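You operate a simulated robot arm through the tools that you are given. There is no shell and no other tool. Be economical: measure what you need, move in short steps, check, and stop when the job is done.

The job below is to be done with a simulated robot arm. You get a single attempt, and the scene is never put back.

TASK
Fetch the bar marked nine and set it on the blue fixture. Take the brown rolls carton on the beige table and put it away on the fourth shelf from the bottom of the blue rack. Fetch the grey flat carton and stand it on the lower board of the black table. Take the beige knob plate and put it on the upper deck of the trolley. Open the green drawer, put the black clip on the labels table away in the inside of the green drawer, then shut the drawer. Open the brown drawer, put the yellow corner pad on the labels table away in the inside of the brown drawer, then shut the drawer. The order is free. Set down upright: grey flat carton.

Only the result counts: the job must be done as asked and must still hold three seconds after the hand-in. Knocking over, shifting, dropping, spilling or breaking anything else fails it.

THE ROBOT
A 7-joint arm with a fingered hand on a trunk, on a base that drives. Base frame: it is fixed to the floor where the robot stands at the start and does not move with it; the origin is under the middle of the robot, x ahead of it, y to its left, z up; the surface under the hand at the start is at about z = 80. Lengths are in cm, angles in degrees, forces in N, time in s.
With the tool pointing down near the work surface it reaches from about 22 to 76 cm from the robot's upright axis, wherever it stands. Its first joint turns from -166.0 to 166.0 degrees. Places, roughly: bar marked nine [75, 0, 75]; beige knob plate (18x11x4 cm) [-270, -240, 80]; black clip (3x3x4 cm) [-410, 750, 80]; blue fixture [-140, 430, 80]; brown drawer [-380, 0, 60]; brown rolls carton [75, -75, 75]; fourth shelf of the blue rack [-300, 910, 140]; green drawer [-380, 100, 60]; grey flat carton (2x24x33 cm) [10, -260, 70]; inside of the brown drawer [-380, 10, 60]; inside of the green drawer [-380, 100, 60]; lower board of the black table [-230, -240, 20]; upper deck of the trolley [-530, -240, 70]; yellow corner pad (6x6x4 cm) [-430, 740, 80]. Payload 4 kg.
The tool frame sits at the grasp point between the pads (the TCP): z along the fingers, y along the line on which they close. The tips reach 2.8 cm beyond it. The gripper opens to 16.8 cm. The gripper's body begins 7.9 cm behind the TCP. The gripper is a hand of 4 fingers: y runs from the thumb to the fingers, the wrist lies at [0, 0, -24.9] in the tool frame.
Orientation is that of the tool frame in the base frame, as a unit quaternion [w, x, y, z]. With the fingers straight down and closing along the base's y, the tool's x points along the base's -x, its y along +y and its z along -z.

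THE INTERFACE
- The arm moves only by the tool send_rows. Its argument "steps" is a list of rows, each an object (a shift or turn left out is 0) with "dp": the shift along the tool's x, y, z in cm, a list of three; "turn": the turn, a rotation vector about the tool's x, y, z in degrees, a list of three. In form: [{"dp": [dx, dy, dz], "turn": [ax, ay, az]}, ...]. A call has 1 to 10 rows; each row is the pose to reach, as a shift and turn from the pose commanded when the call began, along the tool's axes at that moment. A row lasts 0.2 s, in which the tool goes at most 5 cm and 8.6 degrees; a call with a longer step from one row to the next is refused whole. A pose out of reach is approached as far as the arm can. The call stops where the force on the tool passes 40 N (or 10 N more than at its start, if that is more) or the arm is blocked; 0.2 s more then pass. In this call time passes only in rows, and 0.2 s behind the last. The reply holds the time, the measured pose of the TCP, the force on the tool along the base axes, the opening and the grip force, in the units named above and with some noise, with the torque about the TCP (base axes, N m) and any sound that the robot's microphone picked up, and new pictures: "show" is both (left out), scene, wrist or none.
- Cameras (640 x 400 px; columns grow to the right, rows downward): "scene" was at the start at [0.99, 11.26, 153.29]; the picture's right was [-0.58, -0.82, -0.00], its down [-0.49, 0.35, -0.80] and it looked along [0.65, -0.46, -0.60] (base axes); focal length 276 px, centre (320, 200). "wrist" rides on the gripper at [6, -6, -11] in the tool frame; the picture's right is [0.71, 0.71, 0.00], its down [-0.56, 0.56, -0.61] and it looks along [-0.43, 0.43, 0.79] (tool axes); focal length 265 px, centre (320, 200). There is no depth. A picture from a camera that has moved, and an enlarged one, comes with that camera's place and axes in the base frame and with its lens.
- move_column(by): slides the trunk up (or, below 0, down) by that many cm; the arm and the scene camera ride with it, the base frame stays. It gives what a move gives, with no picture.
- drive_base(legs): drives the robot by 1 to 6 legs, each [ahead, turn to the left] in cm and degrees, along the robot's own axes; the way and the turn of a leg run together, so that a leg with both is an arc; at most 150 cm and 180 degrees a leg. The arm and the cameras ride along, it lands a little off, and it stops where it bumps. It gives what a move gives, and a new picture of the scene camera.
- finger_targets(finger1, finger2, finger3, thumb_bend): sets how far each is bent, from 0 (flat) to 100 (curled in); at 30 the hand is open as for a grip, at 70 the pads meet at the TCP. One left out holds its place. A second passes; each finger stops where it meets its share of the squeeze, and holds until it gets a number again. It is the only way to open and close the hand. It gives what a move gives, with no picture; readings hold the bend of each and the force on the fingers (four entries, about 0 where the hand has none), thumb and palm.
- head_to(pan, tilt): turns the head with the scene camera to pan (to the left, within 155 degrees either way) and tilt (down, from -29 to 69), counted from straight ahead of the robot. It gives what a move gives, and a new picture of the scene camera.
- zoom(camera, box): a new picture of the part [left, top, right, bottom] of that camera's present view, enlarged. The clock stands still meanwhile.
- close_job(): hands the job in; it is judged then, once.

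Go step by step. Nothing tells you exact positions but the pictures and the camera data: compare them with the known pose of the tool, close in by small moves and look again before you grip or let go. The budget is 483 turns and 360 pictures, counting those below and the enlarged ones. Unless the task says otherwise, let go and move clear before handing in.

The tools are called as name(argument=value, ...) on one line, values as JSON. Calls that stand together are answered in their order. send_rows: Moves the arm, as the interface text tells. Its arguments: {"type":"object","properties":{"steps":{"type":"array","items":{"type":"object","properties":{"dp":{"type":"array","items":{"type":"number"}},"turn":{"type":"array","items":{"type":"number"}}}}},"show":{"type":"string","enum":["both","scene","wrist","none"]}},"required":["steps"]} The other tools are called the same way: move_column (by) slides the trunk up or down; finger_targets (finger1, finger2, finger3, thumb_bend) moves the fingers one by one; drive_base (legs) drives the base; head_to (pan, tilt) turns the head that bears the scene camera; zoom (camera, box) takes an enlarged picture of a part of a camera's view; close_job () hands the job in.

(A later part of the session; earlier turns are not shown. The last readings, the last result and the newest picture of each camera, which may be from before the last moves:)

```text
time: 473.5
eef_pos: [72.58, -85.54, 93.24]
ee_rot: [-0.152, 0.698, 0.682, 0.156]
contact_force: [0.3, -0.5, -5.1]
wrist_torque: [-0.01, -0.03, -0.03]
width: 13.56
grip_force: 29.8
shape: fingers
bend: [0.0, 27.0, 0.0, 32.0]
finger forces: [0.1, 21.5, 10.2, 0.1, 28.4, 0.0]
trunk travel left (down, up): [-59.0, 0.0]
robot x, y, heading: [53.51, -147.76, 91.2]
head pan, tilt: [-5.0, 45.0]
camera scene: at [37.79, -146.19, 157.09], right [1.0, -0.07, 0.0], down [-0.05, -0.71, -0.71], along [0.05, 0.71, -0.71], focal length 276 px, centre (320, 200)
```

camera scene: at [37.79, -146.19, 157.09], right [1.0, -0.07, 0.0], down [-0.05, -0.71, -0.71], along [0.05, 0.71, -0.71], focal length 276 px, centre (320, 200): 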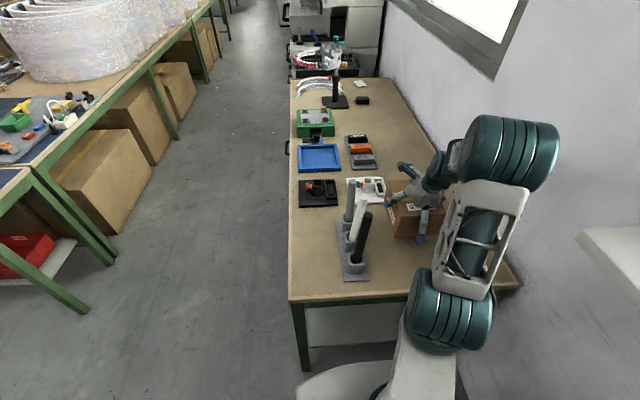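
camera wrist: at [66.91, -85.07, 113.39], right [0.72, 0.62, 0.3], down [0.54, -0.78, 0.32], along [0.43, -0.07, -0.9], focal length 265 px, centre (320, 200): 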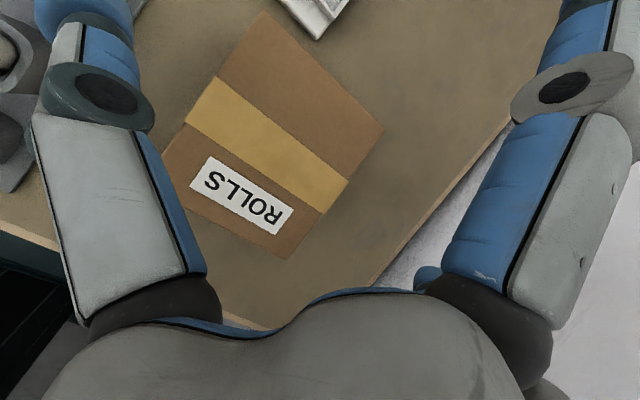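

The box hangs well. I raise it to about z 110 and then back away from the table.

send_rows(steps=[{"dp": [1.7, 0, -3.6]}, {"dp": [3.4, 0, -7.2]}, {"dp": [5.1, 0, -10.8]}, {"dp": [6.8, 0, -14.5]}, {"dp": [3.2, 0, -16.2]}, {"dp": [-0.4, 0, -17.9]}, {"dp": [-4, 0, -19.6]}], show="none")

head_to(pan=-30, tilt=35)

```text
time: 475.1
eef_pos: [71.95, -97.51, 109.27]
ee_rot: [-0.152, 0.699, 0.681, 0.158]
contact_force: [0.0, -0.2, -5.8]
wrist_torque: [0.03, 0.07, -0.01]
width: 13.52
grip_force: 28.6
shape: fingers
bend: [0.0, 26.0, 0.0, 33.0]
finger forces: [0.0, 22.7, 8.0, 0.0, 26.4, 0.1]
trunk travel left (down, up): [-59.0, 0.0]
robot x, y, heading: [53.4, -148.04, 91.2]
head pan, tilt: [-5.0, 45.0]
```

```text
time: 476.0
eef_pos: [71.97, -97.45, 109.14]
ee_rot: [-0.153, 0.698, 0.681, 0.157]
contact_force: [-0.1, 0.1, -6.8]
wrist_torque: [-0.03, 0.06, 0.02]
width: 13.51
grip_force: 27.9
shape: fingers
bend: [0.0, 26.0, 0.0, 33.0]
finger forces: [0.0, 22.8, 7.9, 0.0, 26.3, 0.0]
trunk travel left (down, up): [-59.0, 0.0]
robot x, y, heading: [53.53, -147.83, 90.9]
head pan, tilt: [-30.0, 35.0]
camera scene: at [41.51, -146.58, 158.57], right [0.88, -0.48, 0.0], down [-0.28, -0.5, -0.82], along [0.4, 0.72, -0.57], focal length 276 px, centre (320, 200)
```

scene: 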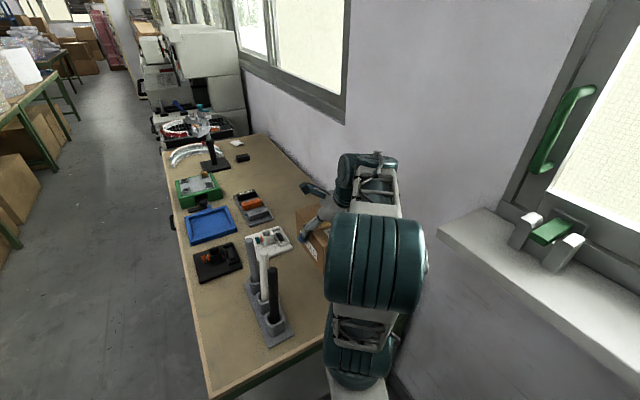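

Rod tops reach z 106, so I back away south first, then turn west, and then head north up the aisle.

drive_base(legs=[[-30, 0], [0, 89], [82, 0], [0, -90], [150, 0], [100, 0]])

```text
time: 501.6
eef_pos: [0.74, 123.21, 109.12]
ee_rot: [-0.148, 0.712, 0.667, 0.16]
contact_force: [0.1, 1.0, -5.1]
wrist_torque: [-0.01, 0.01, 0.03]
width: 13.49
grip_force: 25.6
shape: fingers
bend: [0.0, 26.0, 0.0, 33.0]
finger forces: [0.1, 22.4, 3.8, 0.1, 24.2, 0.1]
trunk travel left (down, up): [-59.0, 0.0]
robot x, y, heading: [-19.86, 73.45, 88.7]
head pan, tilt: [-30.0, 35.0]
camera scene: at [-31.79, 75.35, 158.58], right [0.86, -0.52, 0.0], down [-0.3, -0.49, -0.82], along [0.42, 0.7, -0.57], focal length 276 px, centre (320, 200)
```

scene: 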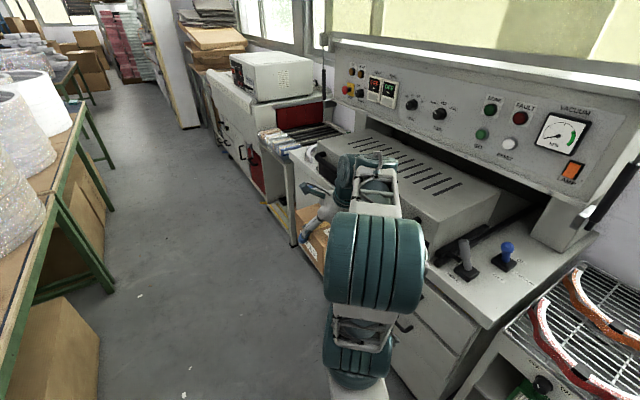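

drive_base(legs=[[0, 4], [150, 0], [150, 0], [135, 0]])

```text
time: 522.9
eef_pos: [-37.49, 559.63, 109.27]
ee_rot: [-0.157, 0.679, 0.701, 0.153]
contact_force: [0.0, 0.2, -6.0]
wrist_torque: [0.03, 0.02, 0.01]
width: 13.48
grip_force: 25.3
shape: fingers
bend: [0.0, 26.0, 0.0, 33.0]
finger forces: [0.0, 22.4, 3.7, 0.0, 24.0, 0.0]
trunk travel left (down, up): [-59.0, 0.0]
robot x, y, heading: [-52.84, 508.25, 94.2]
head pan, tilt: [-30.0, 35.0]
camera scene: at [-65.16, 508.93, 158.58], right [0.9, -0.43, 0.0], down [-0.25, -0.52, -0.82], along [0.36, 0.74, -0.57], focal length 276 px, centre (320, 200)
```

scene: 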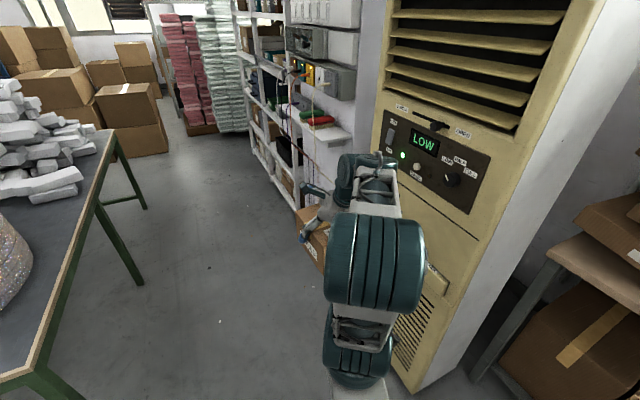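

I turn left into the cross passage, drive to x about -281, and turn north toward the rack.

drive_base(legs=[[0, 86], [150, 0], [78, 0], [0, -90]])

head_to(pan=10, tilt=10)

```text
time: 541.6
eef_pos: [-265.25, 557.91, 109.14]
ee_rot: [-0.153, 0.692, 0.688, 0.156]
contact_force: [0.4, 0.6, -4.8]
wrist_torque: [-0.03, 0.03, 0.01]
width: 13.45
grip_force: 23.0
shape: fingers
bend: [0.0, 26.0, 0.0, 33.0]
finger forces: [0.1, 21.5, 1.6, 0.0, 22.4, 0.0]
trunk travel left (down, up): [-59.0, 0.0]
robot x, y, heading: [-282.69, 506.82, 92.0]
head pan, tilt: [-30.0, 35.0]
camera scene: at [-294.71, 508.19, 158.58], right [0.88, -0.47, 0.0], down [-0.27, -0.51, -0.82], along [0.38, 0.72, -0.57], focal length 276 px, centre (320, 200)
```

scene: 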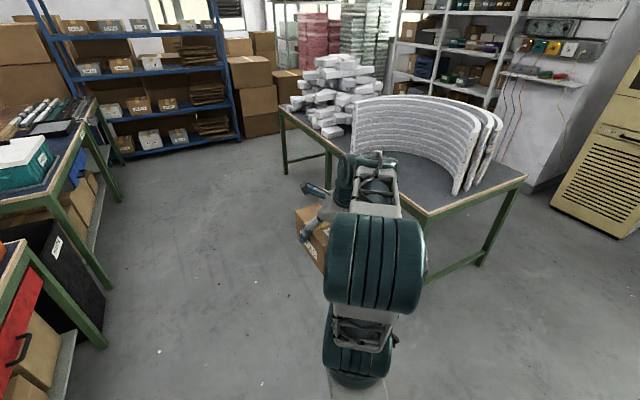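

```text
time: 542.6
eef_pos: [-265.15, 557.89, 109.1]
ee_rot: [-0.153, 0.692, 0.688, 0.155]
contact_force: [0.2, 0.5, -5.8]
wrist_torque: [0.02, 0.03, -0.01]
width: 13.46
grip_force: 22.8
shape: fingers
bend: [0.0, 26.0, 0.0, 33.0]
finger forces: [0.1, 21.5, 1.5, 0.0, 22.4, 0.0]
trunk travel left (down, up): [-59.0, 0.0]
robot x, y, heading: [-282.72, 506.94, 92.4]
head pan, tilt: [10.0, 10.0]
camera scene: at [-300.79, 509.5, 162.59], right [0.98, 0.21, 0.0], down [0.04, -0.17, -0.98], along [-0.21, 0.96, -0.17], focal length 276 px, centre (320, 200)
```

scene: 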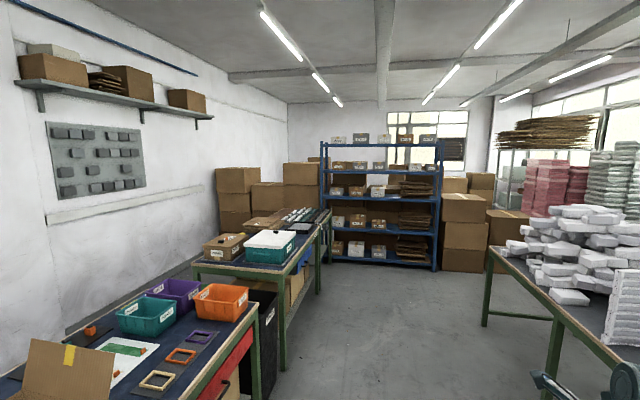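

The blue rack is ahead; its fourth shelf already holds some boxes. I zoom in to find the free place.

zoom(camera="scene", box=[310, 125, 450, 275])

```text
2.67 times, centred on (380, 200) of scene
camera zoom: at [-300.79, 509.5, 162.59], right [0.98, 0.21, 0.0], down [0.04, -0.17, -0.98], along [-0.21, 0.96, -0.17], focal length 736 px, centre (160, 200)
```

zoom: 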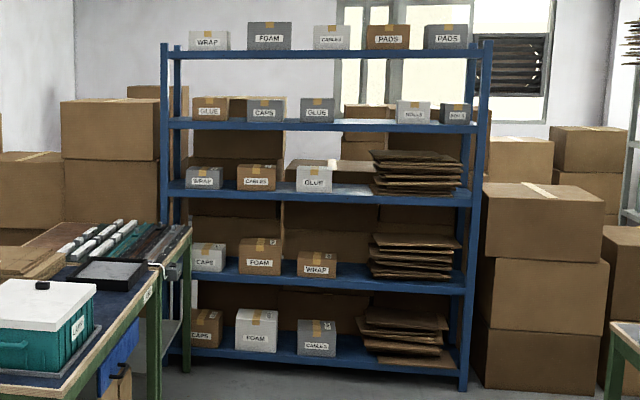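

The fourth shelf, at z about 139, has a free gap at x -292..-263. I drive up the aisle to stand before it.

drive_base(legs=[[150, 0], [150, 0]])

head_to(pan=-5, tilt=5)

```text
time: 557.1
eef_pos: [-267.14, 856.7, 109.14]
ee_rot: [-0.15, 0.706, 0.674, 0.159]
contact_force: [-0.7, 0.0, -6.3]
wrist_torque: [-0.04, 0.06, -0.01]
width: 13.48
grip_force: 22.4
shape: fingers
bend: [0.0, 26.0, 0.0, 33.0]
finger forces: [0.1, 21.5, 1.6, 0.0, 22.3, 0.1]
trunk travel left (down, up): [-59.0, 0.0]
robot x, y, heading: [-286.86, 806.5, 90.0]
head pan, tilt: [10.0, 10.0]
camera scene: at [-304.72, 809.84, 162.59], right [0.99, 0.17, 0.0], down [0.03, -0.17, -0.98], along [-0.17, 0.97, -0.17], focal length 276 px, centre (320, 200)
```

scene: 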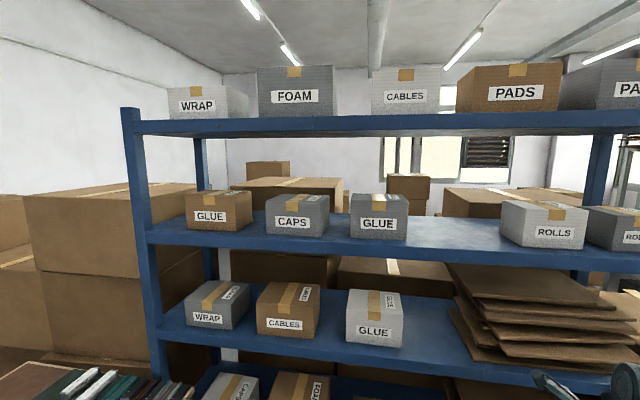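

```text
time: 557.8
eef_pos: [-267.19, 856.75, 109.07]
ee_rot: [-0.151, 0.705, 0.674, 0.159]
contact_force: [-0.5, -0.6, -5.6]
wrist_torque: [-0.05, 0.0, 0.01]
width: 13.49
grip_force: 23.0
shape: fingers
bend: [0.0, 26.0, 0.0, 33.0]
finger forces: [0.1, 21.5, 1.7, 0.1, 22.4, 0.1]
trunk travel left (down, up): [-59.0, 0.0]
robot x, y, heading: [-286.62, 806.74, 89.7]
head pan, tilt: [-5.0, 5.0]
camera scene: at [-302.31, 809.81, 163.4], right [1.0, -0.09, 0.0], down [-0.01, -0.09, -1.0], along [0.09, 0.99, -0.09], focal length 276 px, centre (320, 200)
```

scene: 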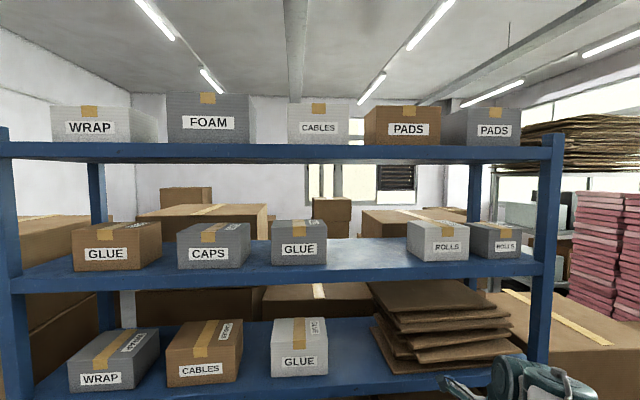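

zoom(camera="scene", box=[260, 130, 500, 300])

```text
2.35 times, centred on (380, 215) of scene
camera zoom: at [-302.31, 809.81, 163.4], right [1.0, -0.09, 0.0], down [-0.01, -0.09, -1.0], along [0.09, 0.99, -0.09], focal length 649 px, centre (179, 165)
```

zoom: 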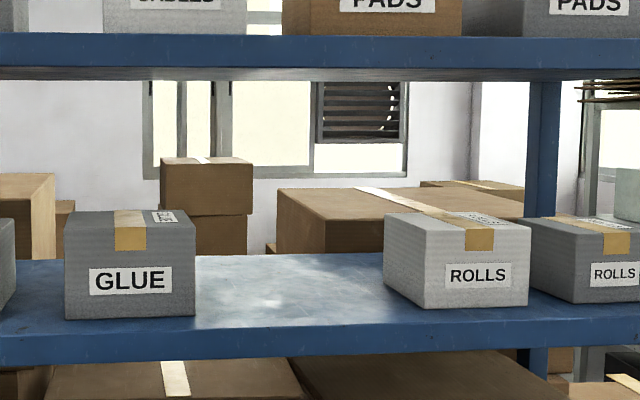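

The gap is x -294..-266, so its centre is -279.7; the shelf front is at y about 876..895. I raise the box to z 154 at this distance and centre it.

send_rows(steps=[{"dp": [1.9, -1.2, -4.1]}, {"dp": [3.8, -2.4, -8.1]}, {"dp": [5.7, -3.6, -12.2]}, {"dp": [7.6, -4.8, -16.3]}, {"dp": [9.5, -6, -20.4]}, {"dp": [11.3, -7.2, -24.4]}, {"dp": [13.2, -8.4, -28.5]}, {"dp": [15.1, -9.6, -32.6]}, {"dp": [17, -10.8, -36.6]}, {"dp": [18.9, -12, -40.7]}], show="both")

```text
time: 560.0
eef_pos: [-279.66, 854.23, 139.07]
ee_rot: [-0.15, 0.703, 0.676, 0.16]
contact_force: [-2.1, -0.3, -4.9]
wrist_torque: [0.04, -0.12, -0.08]
width: 13.4
grip_force: 19.7
shape: fingers
bend: [0.0, 25.0, 0.0, 34.0]
finger forces: [0.0, 18.8, 0.1, 0.1, 20.4, 0.1]
out of reach, approached as far as the arm can: row 7, 8, 9, 10
trunk travel left (down, up): [-59.0, 0.0]
robot x, y, heading: [-286.7, 806.42, 89.8]
head pan, tilt: [-5.0, 5.0]
camera scene: at [-303.11, 809.7, 163.32], right [1.0, -0.09, 0.01], down [0.0, -0.09, -1.0], along [0.09, 0.99, -0.09], focal length 276 px, centre (320, 200)
camera wrist: at [-285.74, 855.29, 151.35], right [0.73, 0.61, 0.31], down [0.52, -0.79, 0.32], along [0.44, -0.07, -0.9], focal length 265 px, centre (320, 200)
```

scene: 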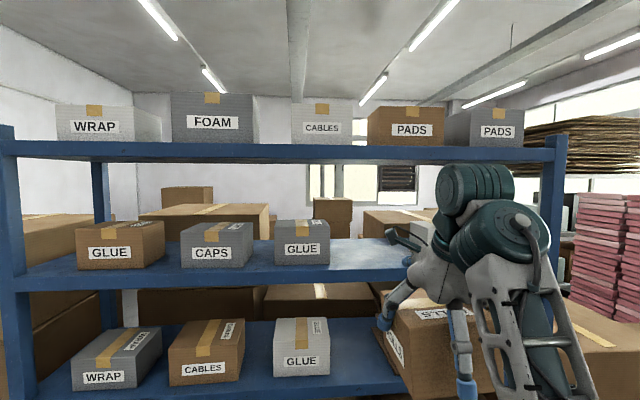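
wrist: 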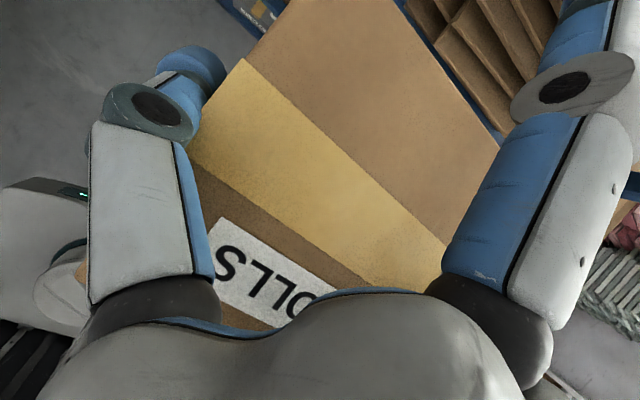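

With this grip the hand cannot get high enough for the shelf. I need a regrip with the hand level at a table edge, so I lower the arm and look at the labels table nearby.

send_rows(steps=[{"dp": [-1.9, 0, 4.1]}, {"dp": [-3.8, 0, 8.1]}, {"dp": [-5.7, 0, 12.2]}, {"dp": [-7.6, 0, 16.3]}], show="none")

head_to(pan=110, tilt=30)

```text
time: 561.0
eef_pos: [-278.96, 854.47, 120.3]
ee_rot: [-0.15, 0.706, 0.674, 0.159]
contact_force: [-0.7, -0.1, -5.7]
wrist_torque: [0.02, 0.05, -0.02]
width: 13.41
grip_force: 19.7
shape: fingers
bend: [0.0, 25.0, 0.0, 34.0]
finger forces: [0.1, 19.7, 0.1, 0.0, 20.3, 0.0]
trunk travel left (down, up): [-59.0, 0.0]
robot x, y, heading: [-286.71, 806.6, 89.8]
head pan, tilt: [-5.0, 5.0]
```

```text
time: 563.0
eef_pos: [-279.04, 854.43, 120.31]
ee_rot: [-0.15, 0.706, 0.673, 0.159]
contact_force: [-0.3, -0.2, -6.2]
wrist_torque: [-0.02, 0.04, -0.01]
width: 13.43
grip_force: 20.5
shape: fingers
bend: [0.0, 25.0, 0.0, 34.0]
finger forces: [0.0, 19.8, 0.1, 0.0, 20.1, 0.0]
trunk travel left (down, up): [-59.0, 0.0]
robot x, y, heading: [-286.58, 806.54, 90.0]
head pan, tilt: [110.0, 30.0]
camera scene: at [-311.66, 797.6, 159.36], right [-0.34, 0.94, 0.0], down [0.47, 0.17, -0.87], along [-0.81, -0.29, -0.5], focal length 276 px, centre (320, 200)
```

scene: 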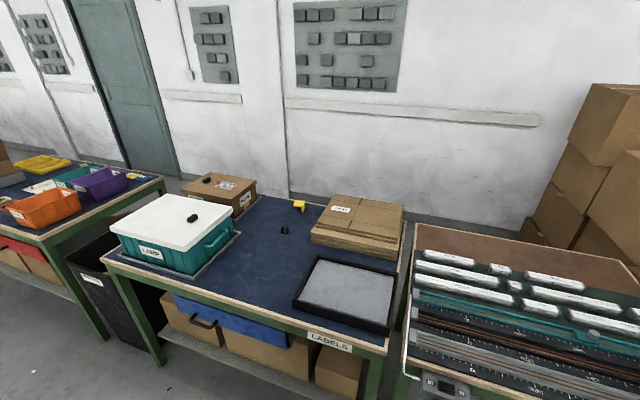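

The labels table has free space at its front edge, x -365, y 733..767, with the clip at (-408,744) and the yellow pad at (-433,742) behind. I will set the box there overhanging the edge and regrip. I drive over.

drive_base(legs=[[-64, 0], [0, 90], [18, 0]])

head_to(pan=15, tilt=45)

```text
time: 571.4
eef_pos: [-352.8, 751.45, 120.23]
ee_rot: [-0.218, 0.019, 0.976, 0.005]
contact_force: [-1.4, -0.5, -6.7]
wrist_torque: [-0.04, 0.0, -0.01]
width: 13.39
grip_force: 19.8
shape: fingers
bend: [0.0, 25.0, 0.0, 34.0]
finger forces: [0.0, 19.8, 0.0, 0.0, 20.2, 0.1]
trunk travel left (down, up): [-59.0, 0.0]
robot x, y, heading: [-305.0, 744.23, -179.9]
head pan, tilt: [110.0, 30.0]
camera scene: at [-295.94, 719.34, 159.37], right [-0.94, -0.34, 0.0], down [-0.17, 0.47, -0.87], along [0.3, -0.81, -0.5], focal length 276 px, centre (320, 200)
```

scene: 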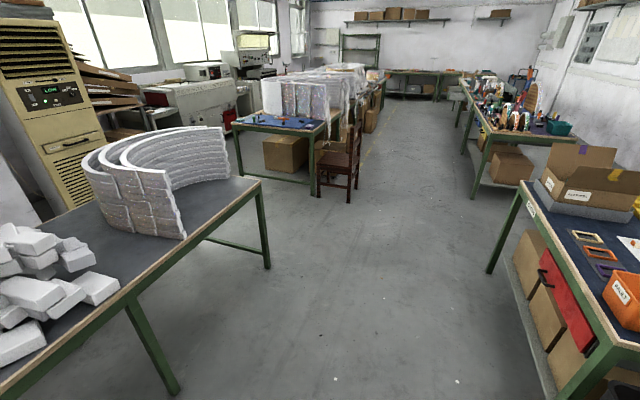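

```text
time: 573.1
eef_pos: [-352.75, 751.52, 120.27]
ee_rot: [-0.218, 0.019, 0.976, 0.006]
contact_force: [-0.1, 0.1, -6.5]
wrist_torque: [-0.04, 0.0, -0.04]
width: 13.41
grip_force: 19.8
shape: fingers
bend: [0.0, 25.0, 0.0, 34.0]
finger forces: [0.0, 19.8, 0.0, 0.1, 20.1, 0.0]
trunk travel left (down, up): [-59.0, 0.0]
robot x, y, heading: [-304.66, 744.27, -180.0]
head pan, tilt: [15.0, 45.0]
camera scene: at [-306.79, 725.7, 157.1], right [-0.26, 0.97, 0.0], down [0.68, 0.19, -0.71], along [-0.68, -0.19, -0.71], focal length 276 px, centre (320, 200)
```

scene: 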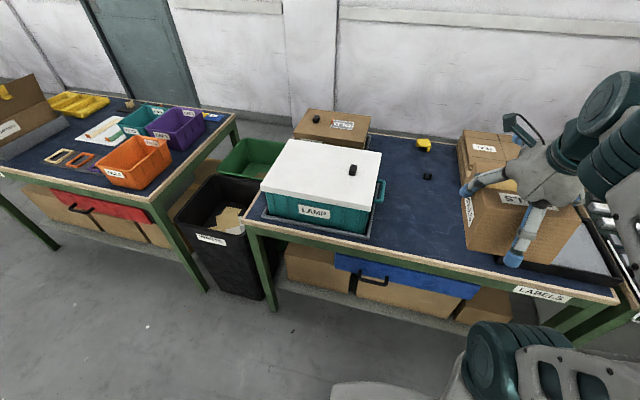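

I move above the edge spot: centre x -367, y 747.5.

send_rows(steps=[{"dp": [3.2, -1, 1.5]}, {"dp": [6.4, -2, 3]}, {"dp": [9.6, -3, 4.5]}, {"dp": [12.85, -4, 6]}, {"dp": [10.9, -4, 10.2]}, {"dp": [9, -4, 14.3]}, {"dp": [7.1, -4, 18.4]}, {"dp": [5.2, -4, 22.5]}], show="scene")

```text
time: 574.9
eef_pos: [-367.36, 747.84, 102.11]
ee_rot: [-0.219, 0.019, 0.975, 0.005]
contact_force: [-0.5, 0.4, -5.8]
wrist_torque: [-0.06, 0.04, 0.0]
width: 13.41
grip_force: 20.3
shape: fingers
bend: [0.0, 25.0, 0.0, 34.0]
finger forces: [0.0, 20.0, 0.1, 0.0, 20.5, 0.0]
trunk travel left (down, up): [-59.0, 0.0]
robot x, y, heading: [-304.74, 744.22, -180.0]
head pan, tilt: [15.0, 45.0]
camera scene: at [-306.85, 725.69, 157.1], right [-0.26, 0.97, 0.0], down [0.68, 0.18, -0.71], along [-0.68, -0.18, -0.71], focal length 276 px, centre (320, 200)
```

scene: 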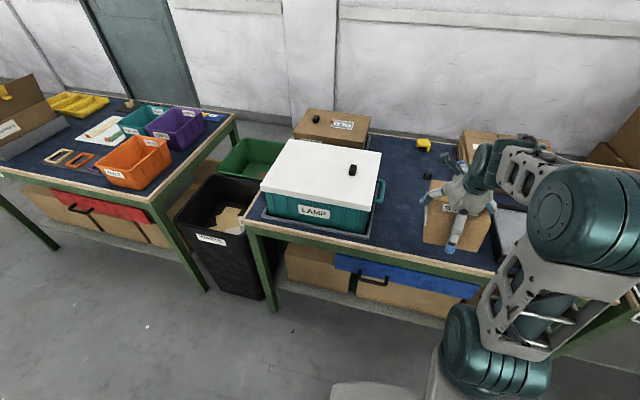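

send_rows(steps=[{"dp": [-1.7, 0, 3.6]}, {"dp": [-3.4, 0, 7.2]}, {"dp": [-4.6, 0, 10]}, {"dp": [-5.2, 0, 11.3]}, {"dp": [-5.6, 0, 12.1]}, {"dp": [-5.9, 0, 12.8]}], show="none")

zoom(camera="scene", box=[370, 130, 550, 290])

```text
time: 576.3
eef_pos: [-367.27, 748.45, 88.23]
ee_rot: [-0.22, 0.021, 0.975, 0.006]
contact_force: [1.2, 9.6, 15.5]
wrist_torque: [-0.62, -0.09, 0.02]
width: 13.36
grip_force: 19.6
shape: fingers
bend: [0.0, 23.0, 0.0, 34.0]
finger forces: [0.0, 24.6, 0.0, 0.1, 14.1, 0.0]
trunk travel left (down, up): [-59.0, 0.0]
robot x, y, heading: [-305.04, 743.7, -180.2]
head pan, tilt: [15.0, 45.0]
```

```text
2.50 times, centred on (460, 210) of scene
camera zoom: at [-306.59, 725.85, 157.15], right [-0.26, 0.97, 0.0], down [0.68, 0.18, -0.71], along [-0.68, -0.18, -0.71], focal length 690 px, centre (-30, 175)
```

zoom: 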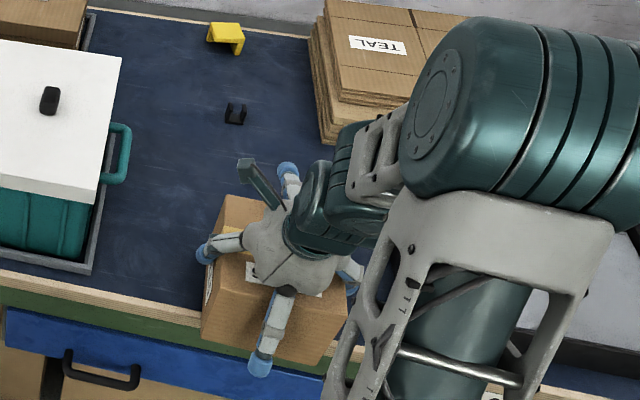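

The box rests with about 4–5 cm overhang. I open the fingers and lift the hand off.

finger_targets(finger2=10, thumb_bend=14)

send_rows(steps=[{"dp": [1.6, 0, -3.5]}, {"dp": [3.3, 0, -7.2]}, {"dp": [5, 0, -10.8]}, {"dp": [6.7, 0, -14.5]}, {"dp": [3, 0, -16.2]}, {"dp": [-0.6, 0, -17.9]}, {"dp": [-4.2, 0, -19.6]}, {"dp": [-7.8, 0, -21.3]}], show="both")

```text
time: 577.3
eef_pos: [-367.3, 748.2, 88.08]
ee_rot: [-0.219, 0.018, 0.976, 0.004]
contact_force: [0.3, 0.5, -0.2]
wrist_torque: [0.03, 0.02, 0.02]
width: 15.49
grip_force: 0.4
shape: fingers
bend: [0.0, 10.0, 0.0, 14.0]
finger forces: [0.0, 0.1, 0.3, 0.0, 0.0, 0.0]
trunk travel left (down, up): [-59.0, 0.0]
robot x, y, heading: [-304.73, 743.95, -179.8]
head pan, tilt: [15.0, 45.0]
```

```text
time: 579.1
eef_pos: [-351.11, 746.59, 104.27]
ee_rot: [-0.219, 0.011, 0.976, 0.006]
contact_force: [0.6, 0.6, 0.4]
wrist_torque: [-0.1, 0.11, 0.02]
width: 15.52
grip_force: 0.1
shape: fingers
bend: [0.0, 10.0, 0.0, 14.0]
finger forces: [0.1, 0.0, 0.0, 0.1, 0.0, 0.0]
trunk travel left (down, up): [-59.0, 0.0]
robot x, y, heading: [-304.87, 744.27, -180.0]
head pan, tilt: [15.0, 45.0]
camera scene: at [-306.71, 725.1, 157.03], right [-0.26, 0.96, 0.0], down [0.68, 0.19, -0.71], along [-0.68, -0.18, -0.71], focal length 276 px, centre (320, 200)
camera wrist: at [-352.01, 740.49, 116.61], right [-0.62, 0.72, 0.31], down [0.78, 0.54, 0.32], along [0.07, 0.44, -0.9], focal length 265 px, centre (320, 200)
```

scene: 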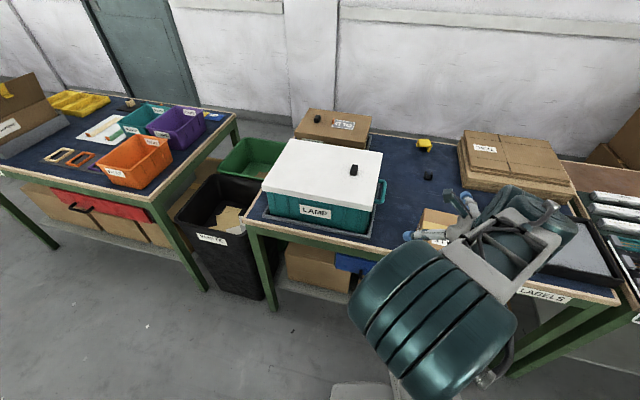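
wrist: 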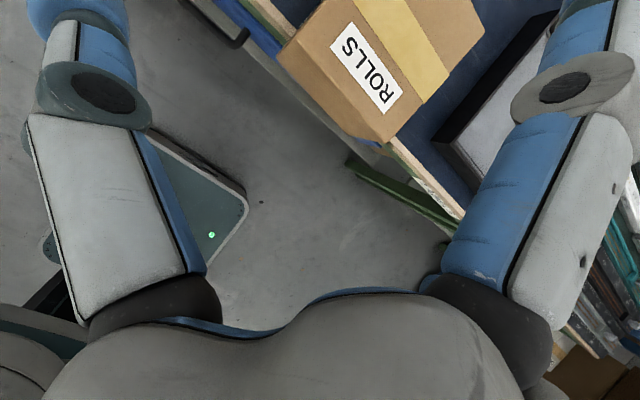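

The box is parked. I back the base 14 cm and pitch the hand to 65 degrees, which lets me hold it near its centre and still reach the shelf.

drive_base(legs=[[-14, 0]])

send_rows(steps=[{"dp": [0.8, 0.4, 3.8], "turn": [0, 8, 0]}, {"dp": [1.6, 0.8, 7.6], "turn": [0, 16, 0]}, {"dp": [2.4, 1.2, 11.4], "turn": [0, 24, 0]}, {"dp": [3.2, 1.6, 14.2], "turn": [0, 32, 0]}, {"dp": [4, 2, 15.9], "turn": [0, 40, 0]}], show="both")

```text
time: 580.5
eef_pos: [-336.66, 747.45, 104.22]
ee_rot: [-0.219, 0.019, 0.976, 0.005]
contact_force: [0.3, -0.2, 0.1]
wrist_torque: [-0.02, -0.03, 0.02]
width: 15.51
grip_force: 0.2
shape: fingers
bend: [0.0, 10.0, 0.0, 14.0]
finger forces: [0.0, 0.0, 0.0, 0.1, 0.0, 0.1]
trunk travel left (down, up): [-59.0, 0.0]
robot x, y, heading: [-290.48, 744.33, -179.7]
head pan, tilt: [15.0, 45.0]
camera scene: at [-292.46, 725.71, 157.1], right [-0.26, 0.97, 0.0], down [0.68, 0.18, -0.71], along [-0.68, -0.18, -0.71], focal length 276 px, centre (320, 200)
```

scene: 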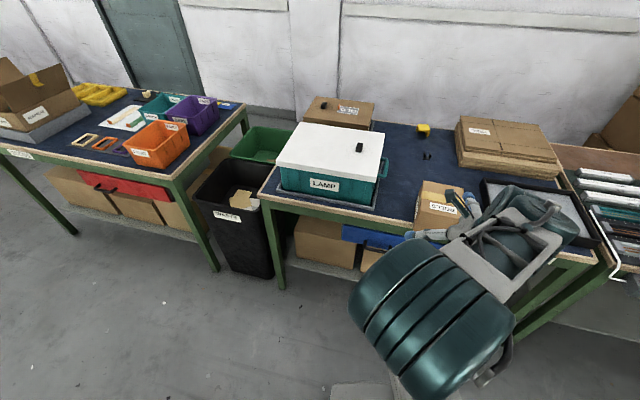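

```text
time: 581.7
eef_pos: [-347.16, 749.8, 91.63]
ee_rot: [-0.54, 0.017, 0.842, 0.012]
contact_force: [-0.4, 0.1, -0.1]
wrist_torque: [0.0, 0.0, 0.01]
width: 15.52
grip_force: 0.1
shape: fingers
bend: [0.0, 10.0, 0.0, 14.0]
finger forces: [0.0, 0.0, 0.1, 0.1, 0.1, 0.1]
trunk travel left (down, up): [-59.0, 0.0]
robot x, y, heading: [-290.5, 744.1, -179.5]
head pan, tilt: [15.0, 45.0]
camera scene: at [-292.56, 725.72, 157.1], right [-0.26, 0.97, 0.0], down [0.68, 0.18, -0.71], along [-0.68, -0.18, -0.71], focal length 276 px, centre (320, 200)
camera wrist: at [-339.92, 743.45, 101.61], right [-0.26, 0.72, 0.64], down [0.81, 0.52, -0.25], along [-0.52, 0.46, -0.72], focal length 265 px, centre (320, 200)
```

scene: 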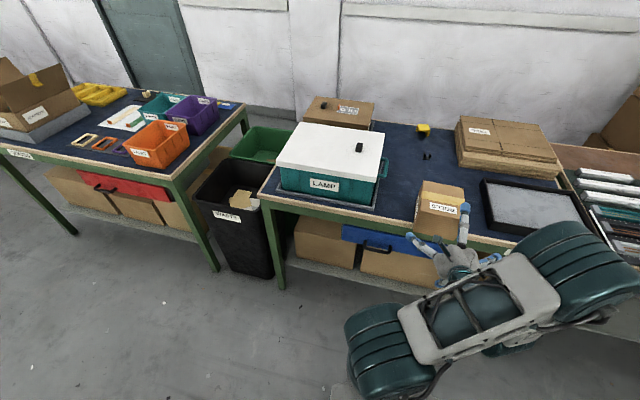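
wrist: 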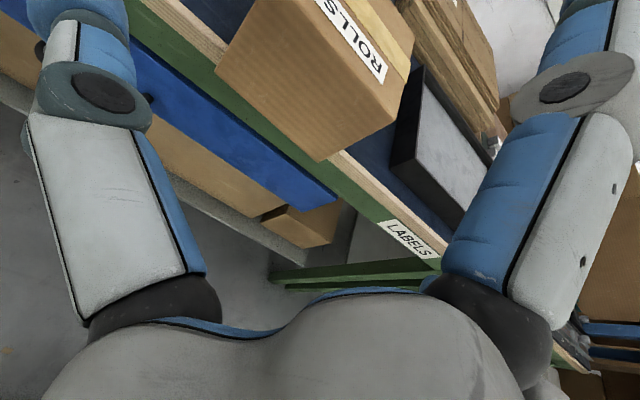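

The box face is at x -360.4, y 741..755. I move in along the tilted axis so the side fingers straddle it.

send_rows(steps=[{"dp": [0.8, -1.2, 3.8]}, {"dp": [1.6, -2.3, 7.6]}, {"dp": [2.3, -2.3, 11.4]}, {"dp": [3, -2.3, 15.2]}, {"dp": [3.7, -2.3, 18.9]}], show="both")

```text
time: 582.9
eef_pos: [-365.73, 748.45, 86.94]
ee_rot: [-0.539, 0.017, 0.842, 0.012]
contact_force: [3.0, -0.8, 1.3]
wrist_torque: [0.0, 0.0, -0.01]
width: 15.57
grip_force: 1.7
shape: fingers
bend: [0.0, 9.0, 0.0, 14.0]
finger forces: [0.0, 1.5, 0.0, 0.0, 2.1, 0.1]
trunk travel left (down, up): [-59.0, 0.0]
robot x, y, heading: [-290.74, 744.11, -179.9]
head pan, tilt: [15.0, 45.0]
camera scene: at [-292.53, 725.7, 157.1], right [-0.26, 0.97, 0.0], down [0.68, 0.18, -0.71], along [-0.68, -0.18, -0.71], focal length 276 px, centre (320, 200)
camera wrist: at [-358.65, 742.05, 96.86], right [-0.27, 0.72, 0.64], down [0.81, 0.53, -0.25], along [-0.52, 0.46, -0.72], focal length 265 px, centre (320, 200)
```

scene: 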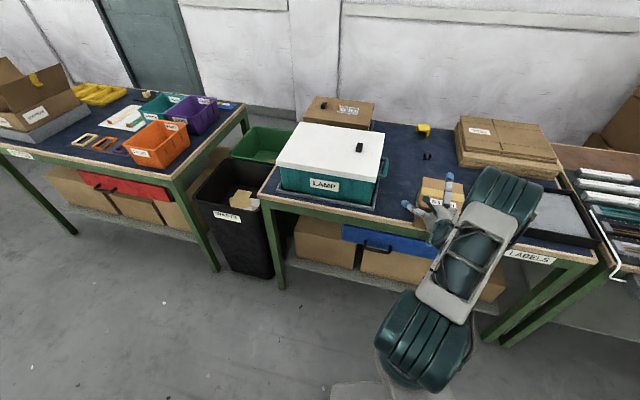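
wrist: 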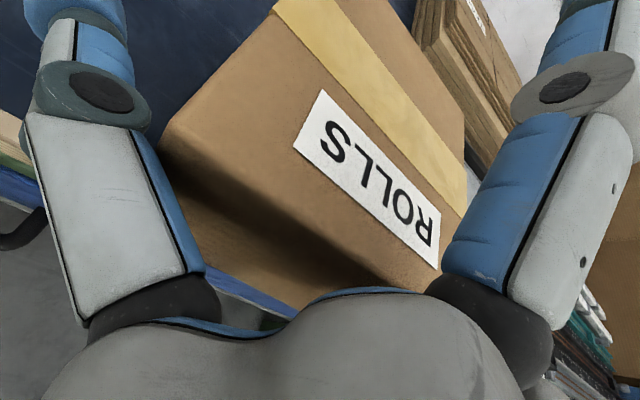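

Both side fingers graze the box; I close them and lift slightly.

finger_targets(finger2=60, thumb_bend=60)

send_rows(steps=[{"dp": [1.4, 0, -0.6]}, {"dp": [3.6, 0, -1.7]}, {"dp": [6.4, 0, -2.9]}], show="both")

```text
time: 583.9
eef_pos: [-365.68, 748.32, 87.03]
ee_rot: [-0.539, 0.016, 0.842, 0.011]
contact_force: [-1.6, -4.3, 5.6]
wrist_torque: [-1.13, -0.08, 0.07]
width: 12.94
grip_force: 26.0
shape: fingers
bend: [0.0, 7.0, 0.0, 42.0]
finger forces: [0.0, 23.9, 0.0, 0.0, 28.6, 0.0]
trunk travel left (down, up): [-59.0, 0.0]
robot x, y, heading: [-290.89, 744.32, -179.8]
head pan, tilt: [15.0, 45.0]
```

```text
time: 584.7
eef_pos: [-365.9, 748.33, 93.93]
ee_rot: [-0.538, 0.017, 0.842, 0.012]
contact_force: [0.9, 0.4, -5.7]
wrist_torque: [-0.08, -0.19, 0.0]
width: 12.84
grip_force: 18.1
shape: fingers
bend: [0.0, 7.0, 0.0, 43.0]
finger forces: [0.1, 18.5, 0.0, 0.1, 18.6, 0.0]
trunk travel left (down, up): [-59.0, 0.0]
robot x, y, heading: [-290.4, 743.9, -179.8]
head pan, tilt: [15.0, 45.0]
camera scene: at [-292.59, 725.72, 157.09], right [-0.26, 0.97, 0.0], down [0.68, 0.18, -0.71], along [-0.68, -0.18, -0.71], focal length 276 px, centre (320, 200)
camera wrist: at [-358.79, 741.92, 103.86], right [-0.27, 0.72, 0.64], down [0.81, 0.53, -0.25], along [-0.51, 0.46, -0.73], focal length 265 px, centre (320, 200)
```

scene: 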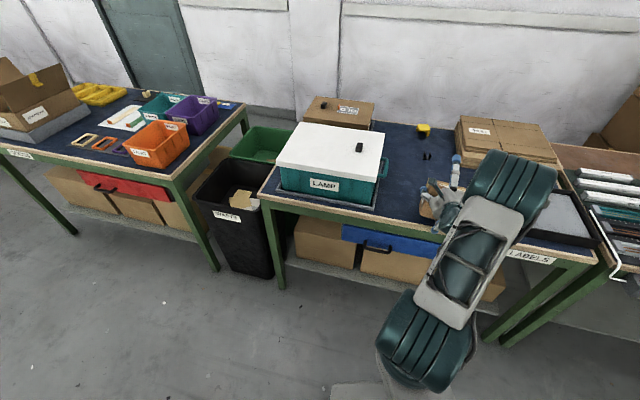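
wrist: 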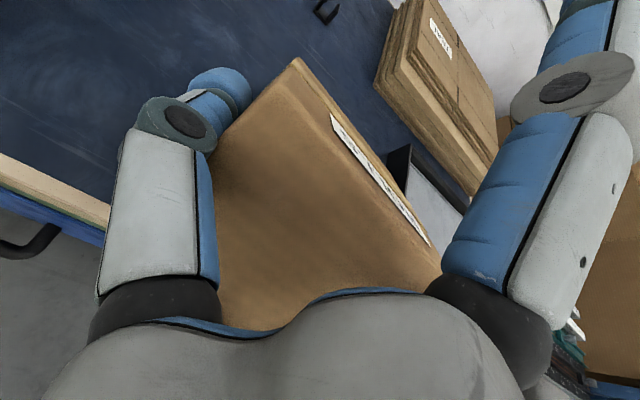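

The box drooped nose-down because the pads were behind its centre. I lower it to lay it flat again, a centimetre further out, and regrip higher and more centrally.

send_rows(steps=[{"dp": [-1.5, 0, -0.5]}, {"dp": [-3, 0, 0.2]}, {"dp": [-4.2, 0, 0.7]}, {"dp": [-5.4, 0, 1.3]}, {"dp": [-6.6, 0, 1.7]}], show="wrist")

```text
time: 585.9
eef_pos: [-364.68, 748.14, 87.46]
ee_rot: [-0.539, 0.016, 0.842, 0.012]
contact_force: [3.0, -0.4, 3.4]
wrist_torque: [-0.52, 0.41, 0.13]
width: 12.86
grip_force: 18.9
shape: fingers
bend: [0.0, 7.0, 0.0, 43.0]
finger forces: [0.0, 18.8, 0.0, 0.0, 19.1, 0.0]
trunk travel left (down, up): [-59.0, 0.0]
robot x, y, heading: [-290.44, 744.0, -179.9]
head pan, tilt: [15.0, 45.0]
camera wrist: at [-357.53, 741.92, 97.41], right [-0.27, 0.72, 0.64], down [0.81, 0.53, -0.25], along [-0.52, 0.46, -0.72], focal length 265 px, centre (320, 200)
```

wrist: 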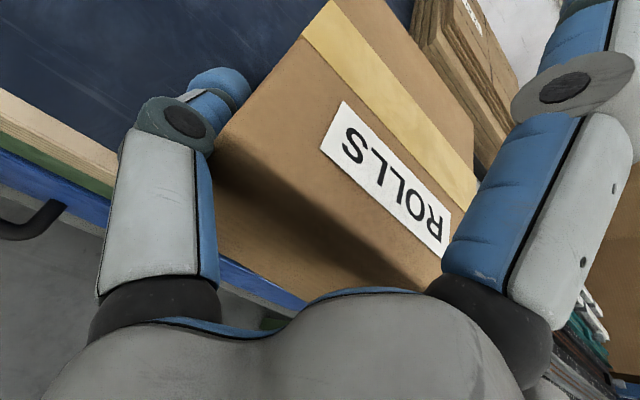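

It lies flat again. I open the fingers, shift up and to the side so that the pads sit right above its centre, and grip again.

finger_targets(finger2=0, thumb_bend=12)

send_rows(steps=[{"dp": [1, 1.4, 0.3]}, {"dp": [1.85, 2.7, 0.9]}], show="none")

finger_targets(finger2=60, thumb_bend=60)

send_rows(steps=[{"dp": [1.4, 0, -0.6]}, {"dp": [3.6, 0, -1.7]}, {"dp": [6.4, 0, -2.9]}], show="wrist")

```text
time: 586.9
eef_pos: [-364.85, 748.29, 87.49]
ee_rot: [-0.539, 0.017, 0.842, 0.012]
contact_force: [1.8, 0.0, 0.3]
wrist_torque: [-0.05, 0.06, -0.06]
width: 15.66
grip_force: 1.4
shape: fingers
bend: [0.0, 0.0, 0.0, 12.0]
finger forces: [0.0, 1.6, 0.0, 0.0, 0.0, 0.0]
trunk travel left (down, up): [-59.0, 0.0]
robot x, y, heading: [-290.37, 743.9, -179.9]
head pan, tilt: [15.0, 45.0]
```

```text
time: 587.5
eef_pos: [-366.18, 750.98, 88.74]
ee_rot: [-0.539, 0.017, 0.842, 0.011]
contact_force: [1.0, -1.4, -0.5]
wrist_torque: [0.09, 0.05, 0.02]
width: 15.68
grip_force: 1.0
shape: fingers
bend: [0.0, 0.0, 0.0, 12.0]
finger forces: [0.0, 0.0, 0.1, 0.0, 1.5, 0.1]
trunk travel left (down, up): [-59.0, 0.0]
robot x, y, heading: [-290.68, 744.25, -179.8]
head pan, tilt: [15.0, 45.0]
```

```text
time: 588.5
eef_pos: [-366.2, 750.9, 88.75]
ee_rot: [-0.539, 0.016, 0.842, 0.01]
contact_force: [-2.3, -5.5, 6.8]
wrist_torque: [-1.17, 0.1, 0.04]
width: 12.98
grip_force: 23.1
shape: fingers
bend: [0.0, 12.0, 0.0, 42.0]
finger forces: [0.0, 20.8, 0.0, 0.0, 26.1, 0.0]
trunk travel left (down, up): [-59.0, 0.0]
robot x, y, heading: [-290.78, 744.26, -179.6]
head pan, tilt: [15.0, 45.0]
```

```text
time: 589.3
eef_pos: [-366.17, 751.12, 95.3]
ee_rot: [-0.537, 0.017, 0.843, 0.012]
contact_force: [0.4, -0.9, -5.9]
wrist_torque: [-0.09, -0.22, 0.0]
width: 12.95
grip_force: 21.5
shape: fingers
bend: [0.0, 11.0, 0.0, 42.0]
finger forces: [0.1, 21.3, 0.0, 0.1, 21.8, 0.0]
trunk travel left (down, up): [-59.0, 0.0]
robot x, y, heading: [-290.93, 744.2, -179.8]
head pan, tilt: [15.0, 45.0]
camera wrist: at [-359.08, 744.72, 105.4], right [-0.27, 0.72, 0.64], down [0.81, 0.53, -0.25], along [-0.51, 0.46, -0.73], focal length 265 px, centre (320, 200)
```

wrist: 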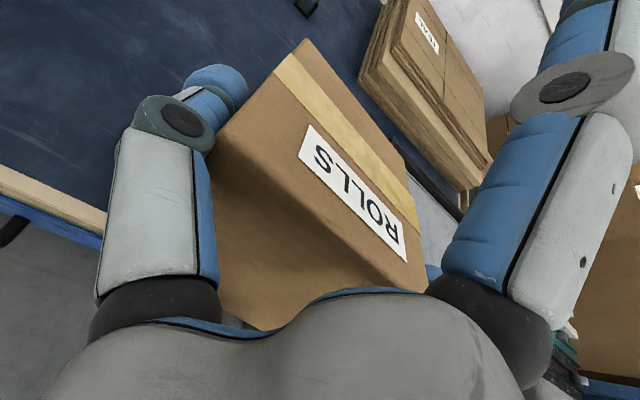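

Much better, with only a slight droop. I raise it, back away from the table, and return toward the rack.

send_rows(steps=[{"dp": [4, 0, -1.8]}, {"dp": [8, 0, -3.7]}, {"dp": [12, 0, -5.5]}, {"dp": [16, 0, -7.4]}, {"dp": [20, 0, -9.2]}], show="none")

drive_base(legs=[[0, -90], [40, 0]])

head_to(pan=-10, tilt=15)

```text
time: 590.5
eef_pos: [-366.43, 751.1, 117.72]
ee_rot: [-0.537, 0.016, 0.843, 0.012]
contact_force: [1.0, -0.1, -8.0]
wrist_torque: [-0.14, -0.22, 0.0]
width: 12.94
grip_force: 21.1
shape: fingers
bend: [0.0, 11.0, 0.0, 43.0]
finger forces: [0.0, 21.1, 0.6, 0.0, 21.7, 0.1]
trunk travel left (down, up): [-59.0, 0.0]
robot x, y, heading: [-290.87, 744.25, -179.9]
head pan, tilt: [15.0, 45.0]
```

```text
time: 596.8
eef_pos: [-282.94, 859.59, 117.72]
ee_rot: [-0.371, 0.61, 0.582, 0.39]
contact_force: [-0.5, 0.4, -6.3]
wrist_torque: [-0.2, 0.09, 0.0]
width: 12.92
grip_force: 21.0
shape: fingers
bend: [0.0, 11.0, 0.0, 43.0]
finger forces: [0.1, 20.4, 0.4, 0.0, 21.1, 0.0]
trunk travel left (down, up): [-59.0, 0.0]
robot x, y, heading: [-290.53, 783.87, 89.7]
head pan, tilt: [15.0, 45.0]
camera scene: at [-309.03, 785.94, 157.09], right [0.97, 0.26, 0.0], down [0.18, -0.68, -0.71], along [-0.18, 0.68, -0.71], focal length 276 px, centre (320, 200)
```

scene: 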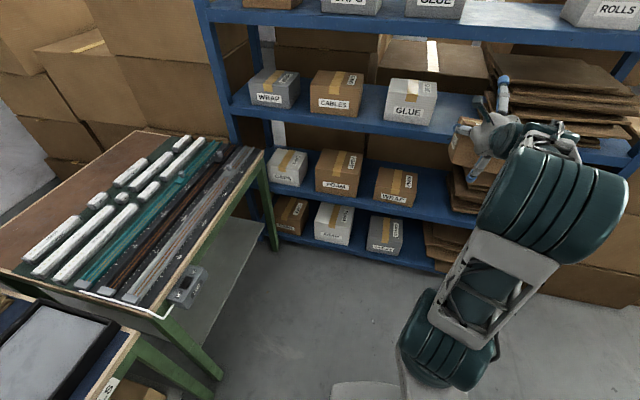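

```text
time: 597.7
eef_pos: [-282.97, 859.59, 117.73]
ee_rot: [-0.371, 0.61, 0.582, 0.39]
contact_force: [0.2, 0.5, -6.5]
wrist_torque: [-0.16, 0.1, -0.01]
width: 12.92
grip_force: 21.0
shape: fingers
bend: [0.0, 11.0, 0.0, 43.0]
finger forces: [0.1, 20.4, 0.5, 0.0, 20.9, 0.1]
trunk travel left (down, up): [-59.0, 0.0]
robot x, y, heading: [-290.52, 784.16, 90.0]
head pan, tilt: [-10.0, 15.0]
camera scene: at [-305.3, 787.21, 161.77], right [0.98, -0.18, 0.0], down [-0.05, -0.26, -0.97], along [0.17, 0.95, -0.26], focal length 276 px, centre (320, 200)
```

scene: 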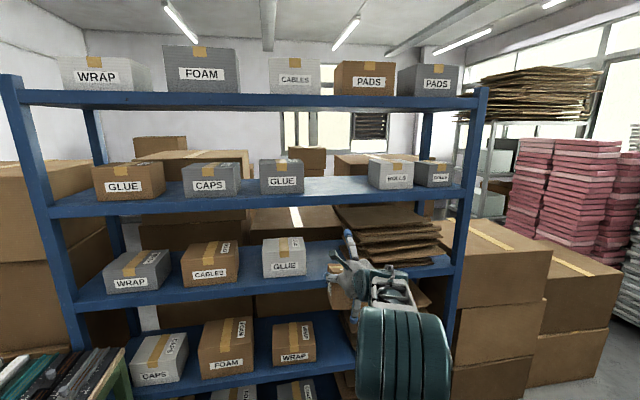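

I back off 14 cm, then raise the box to z 152 while pitching the hand up a further 15 degrees.

drive_base(legs=[[-14, 0]])

send_rows(steps=[{"dp": [3.9, 0, -1.8], "turn": [0, 2, 0]}, {"dp": [7.8, 0, -3.6], "turn": [0, 4, 0]}, {"dp": [11.6, 0, -5.3], "turn": [0, 6, 0]}, {"dp": [15.5, 0, -7.1], "turn": [0, 8, 0]}, {"dp": [19.3, 0, -8.9], "turn": [0, 10, 0]}, {"dp": [23.2, 0, -10.7], "turn": [0, 12, 0]}, {"dp": [27, 0, -12.4], "turn": [0, 14, 0]}, {"dp": [30.9, 0, -14.2], "turn": [0, 16, 0]}], show="both")

```text
time: 599.1
eef_pos: [-282.9, 845.37, 117.75]
ee_rot: [-0.371, 0.61, 0.581, 0.391]
contact_force: [-0.2, -0.3, -5.8]
wrist_torque: [-0.17, 0.08, -0.01]
width: 12.93
grip_force: 20.7
shape: fingers
bend: [0.0, 11.0, 0.0, 43.0]
finger forces: [0.0, 20.5, 0.5, 0.0, 21.0, 0.0]
trunk travel left (down, up): [-59.0, 0.0]
robot x, y, heading: [-290.77, 769.28, 89.7]
head pan, tilt: [-10.0, 15.0]
camera scene: at [-305.36, 772.88, 161.78], right [0.98, -0.18, 0.0], down [-0.05, -0.25, -0.97], along [0.17, 0.95, -0.26], focal length 276 px, centre (320, 200)
```

scene: 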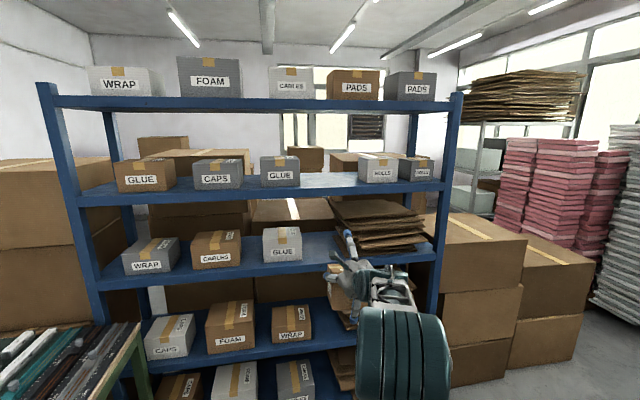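

```text
time: 600.9
eef_pos: [-282.74, 845.7, 151.62]
ee_rot: [-0.447, 0.551, 0.526, 0.47]
contact_force: [0.0, -0.2, -6.3]
wrist_torque: [-0.3, 0.12, 0.01]
width: 12.91
grip_force: 21.3
shape: fingers
bend: [0.0, 11.0, 0.0, 43.0]
finger forces: [0.1, 20.5, 1.6, 0.1, 20.7, 0.1]
trunk travel left (down, up): [-59.0, 0.0]
robot x, y, heading: [-290.42, 769.43, 89.7]
head pan, tilt: [-10.0, 15.0]
camera scene: at [-305.31, 773.06, 161.77], right [0.98, -0.18, 0.0], down [-0.05, -0.26, -0.97], along [0.17, 0.95, -0.26], focal length 276 px, centre (320, 200)
camera wrist: at [-289.34, 836.05, 159.18], right [0.71, 0.08, 0.7], down [0.52, -0.72, -0.45], along [0.47, 0.69, -0.55], focal length 265 px, centre (320, 200)
```

scene: 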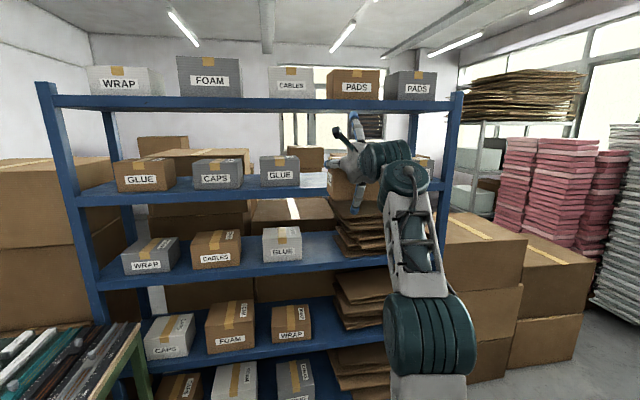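
wrist: 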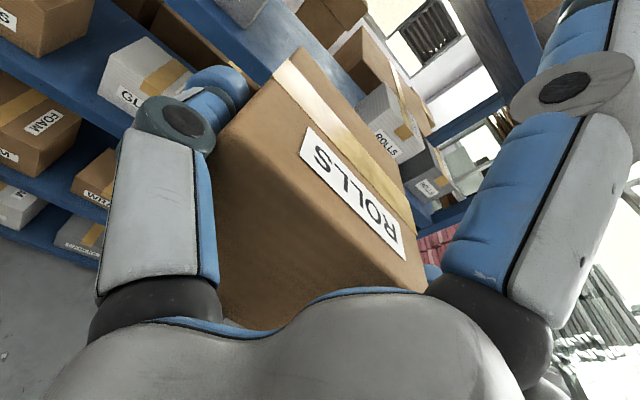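

zoom(camera="scene", box=[250, 90, 450, 230])

```text
2.86 times, centred on (350, 160) of scene
camera zoom: at [-305.31, 773.06, 161.77], right [0.98, -0.18, 0.0], down [-0.05, -0.26, -0.97], along [0.17, 0.95, -0.26], focal length 788 px, centre (234, 314)
```

zoom: 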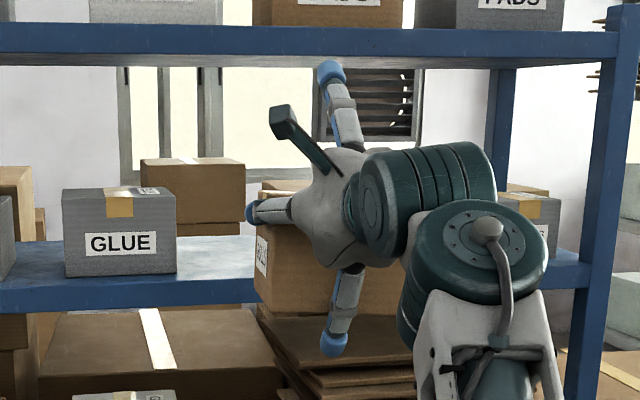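

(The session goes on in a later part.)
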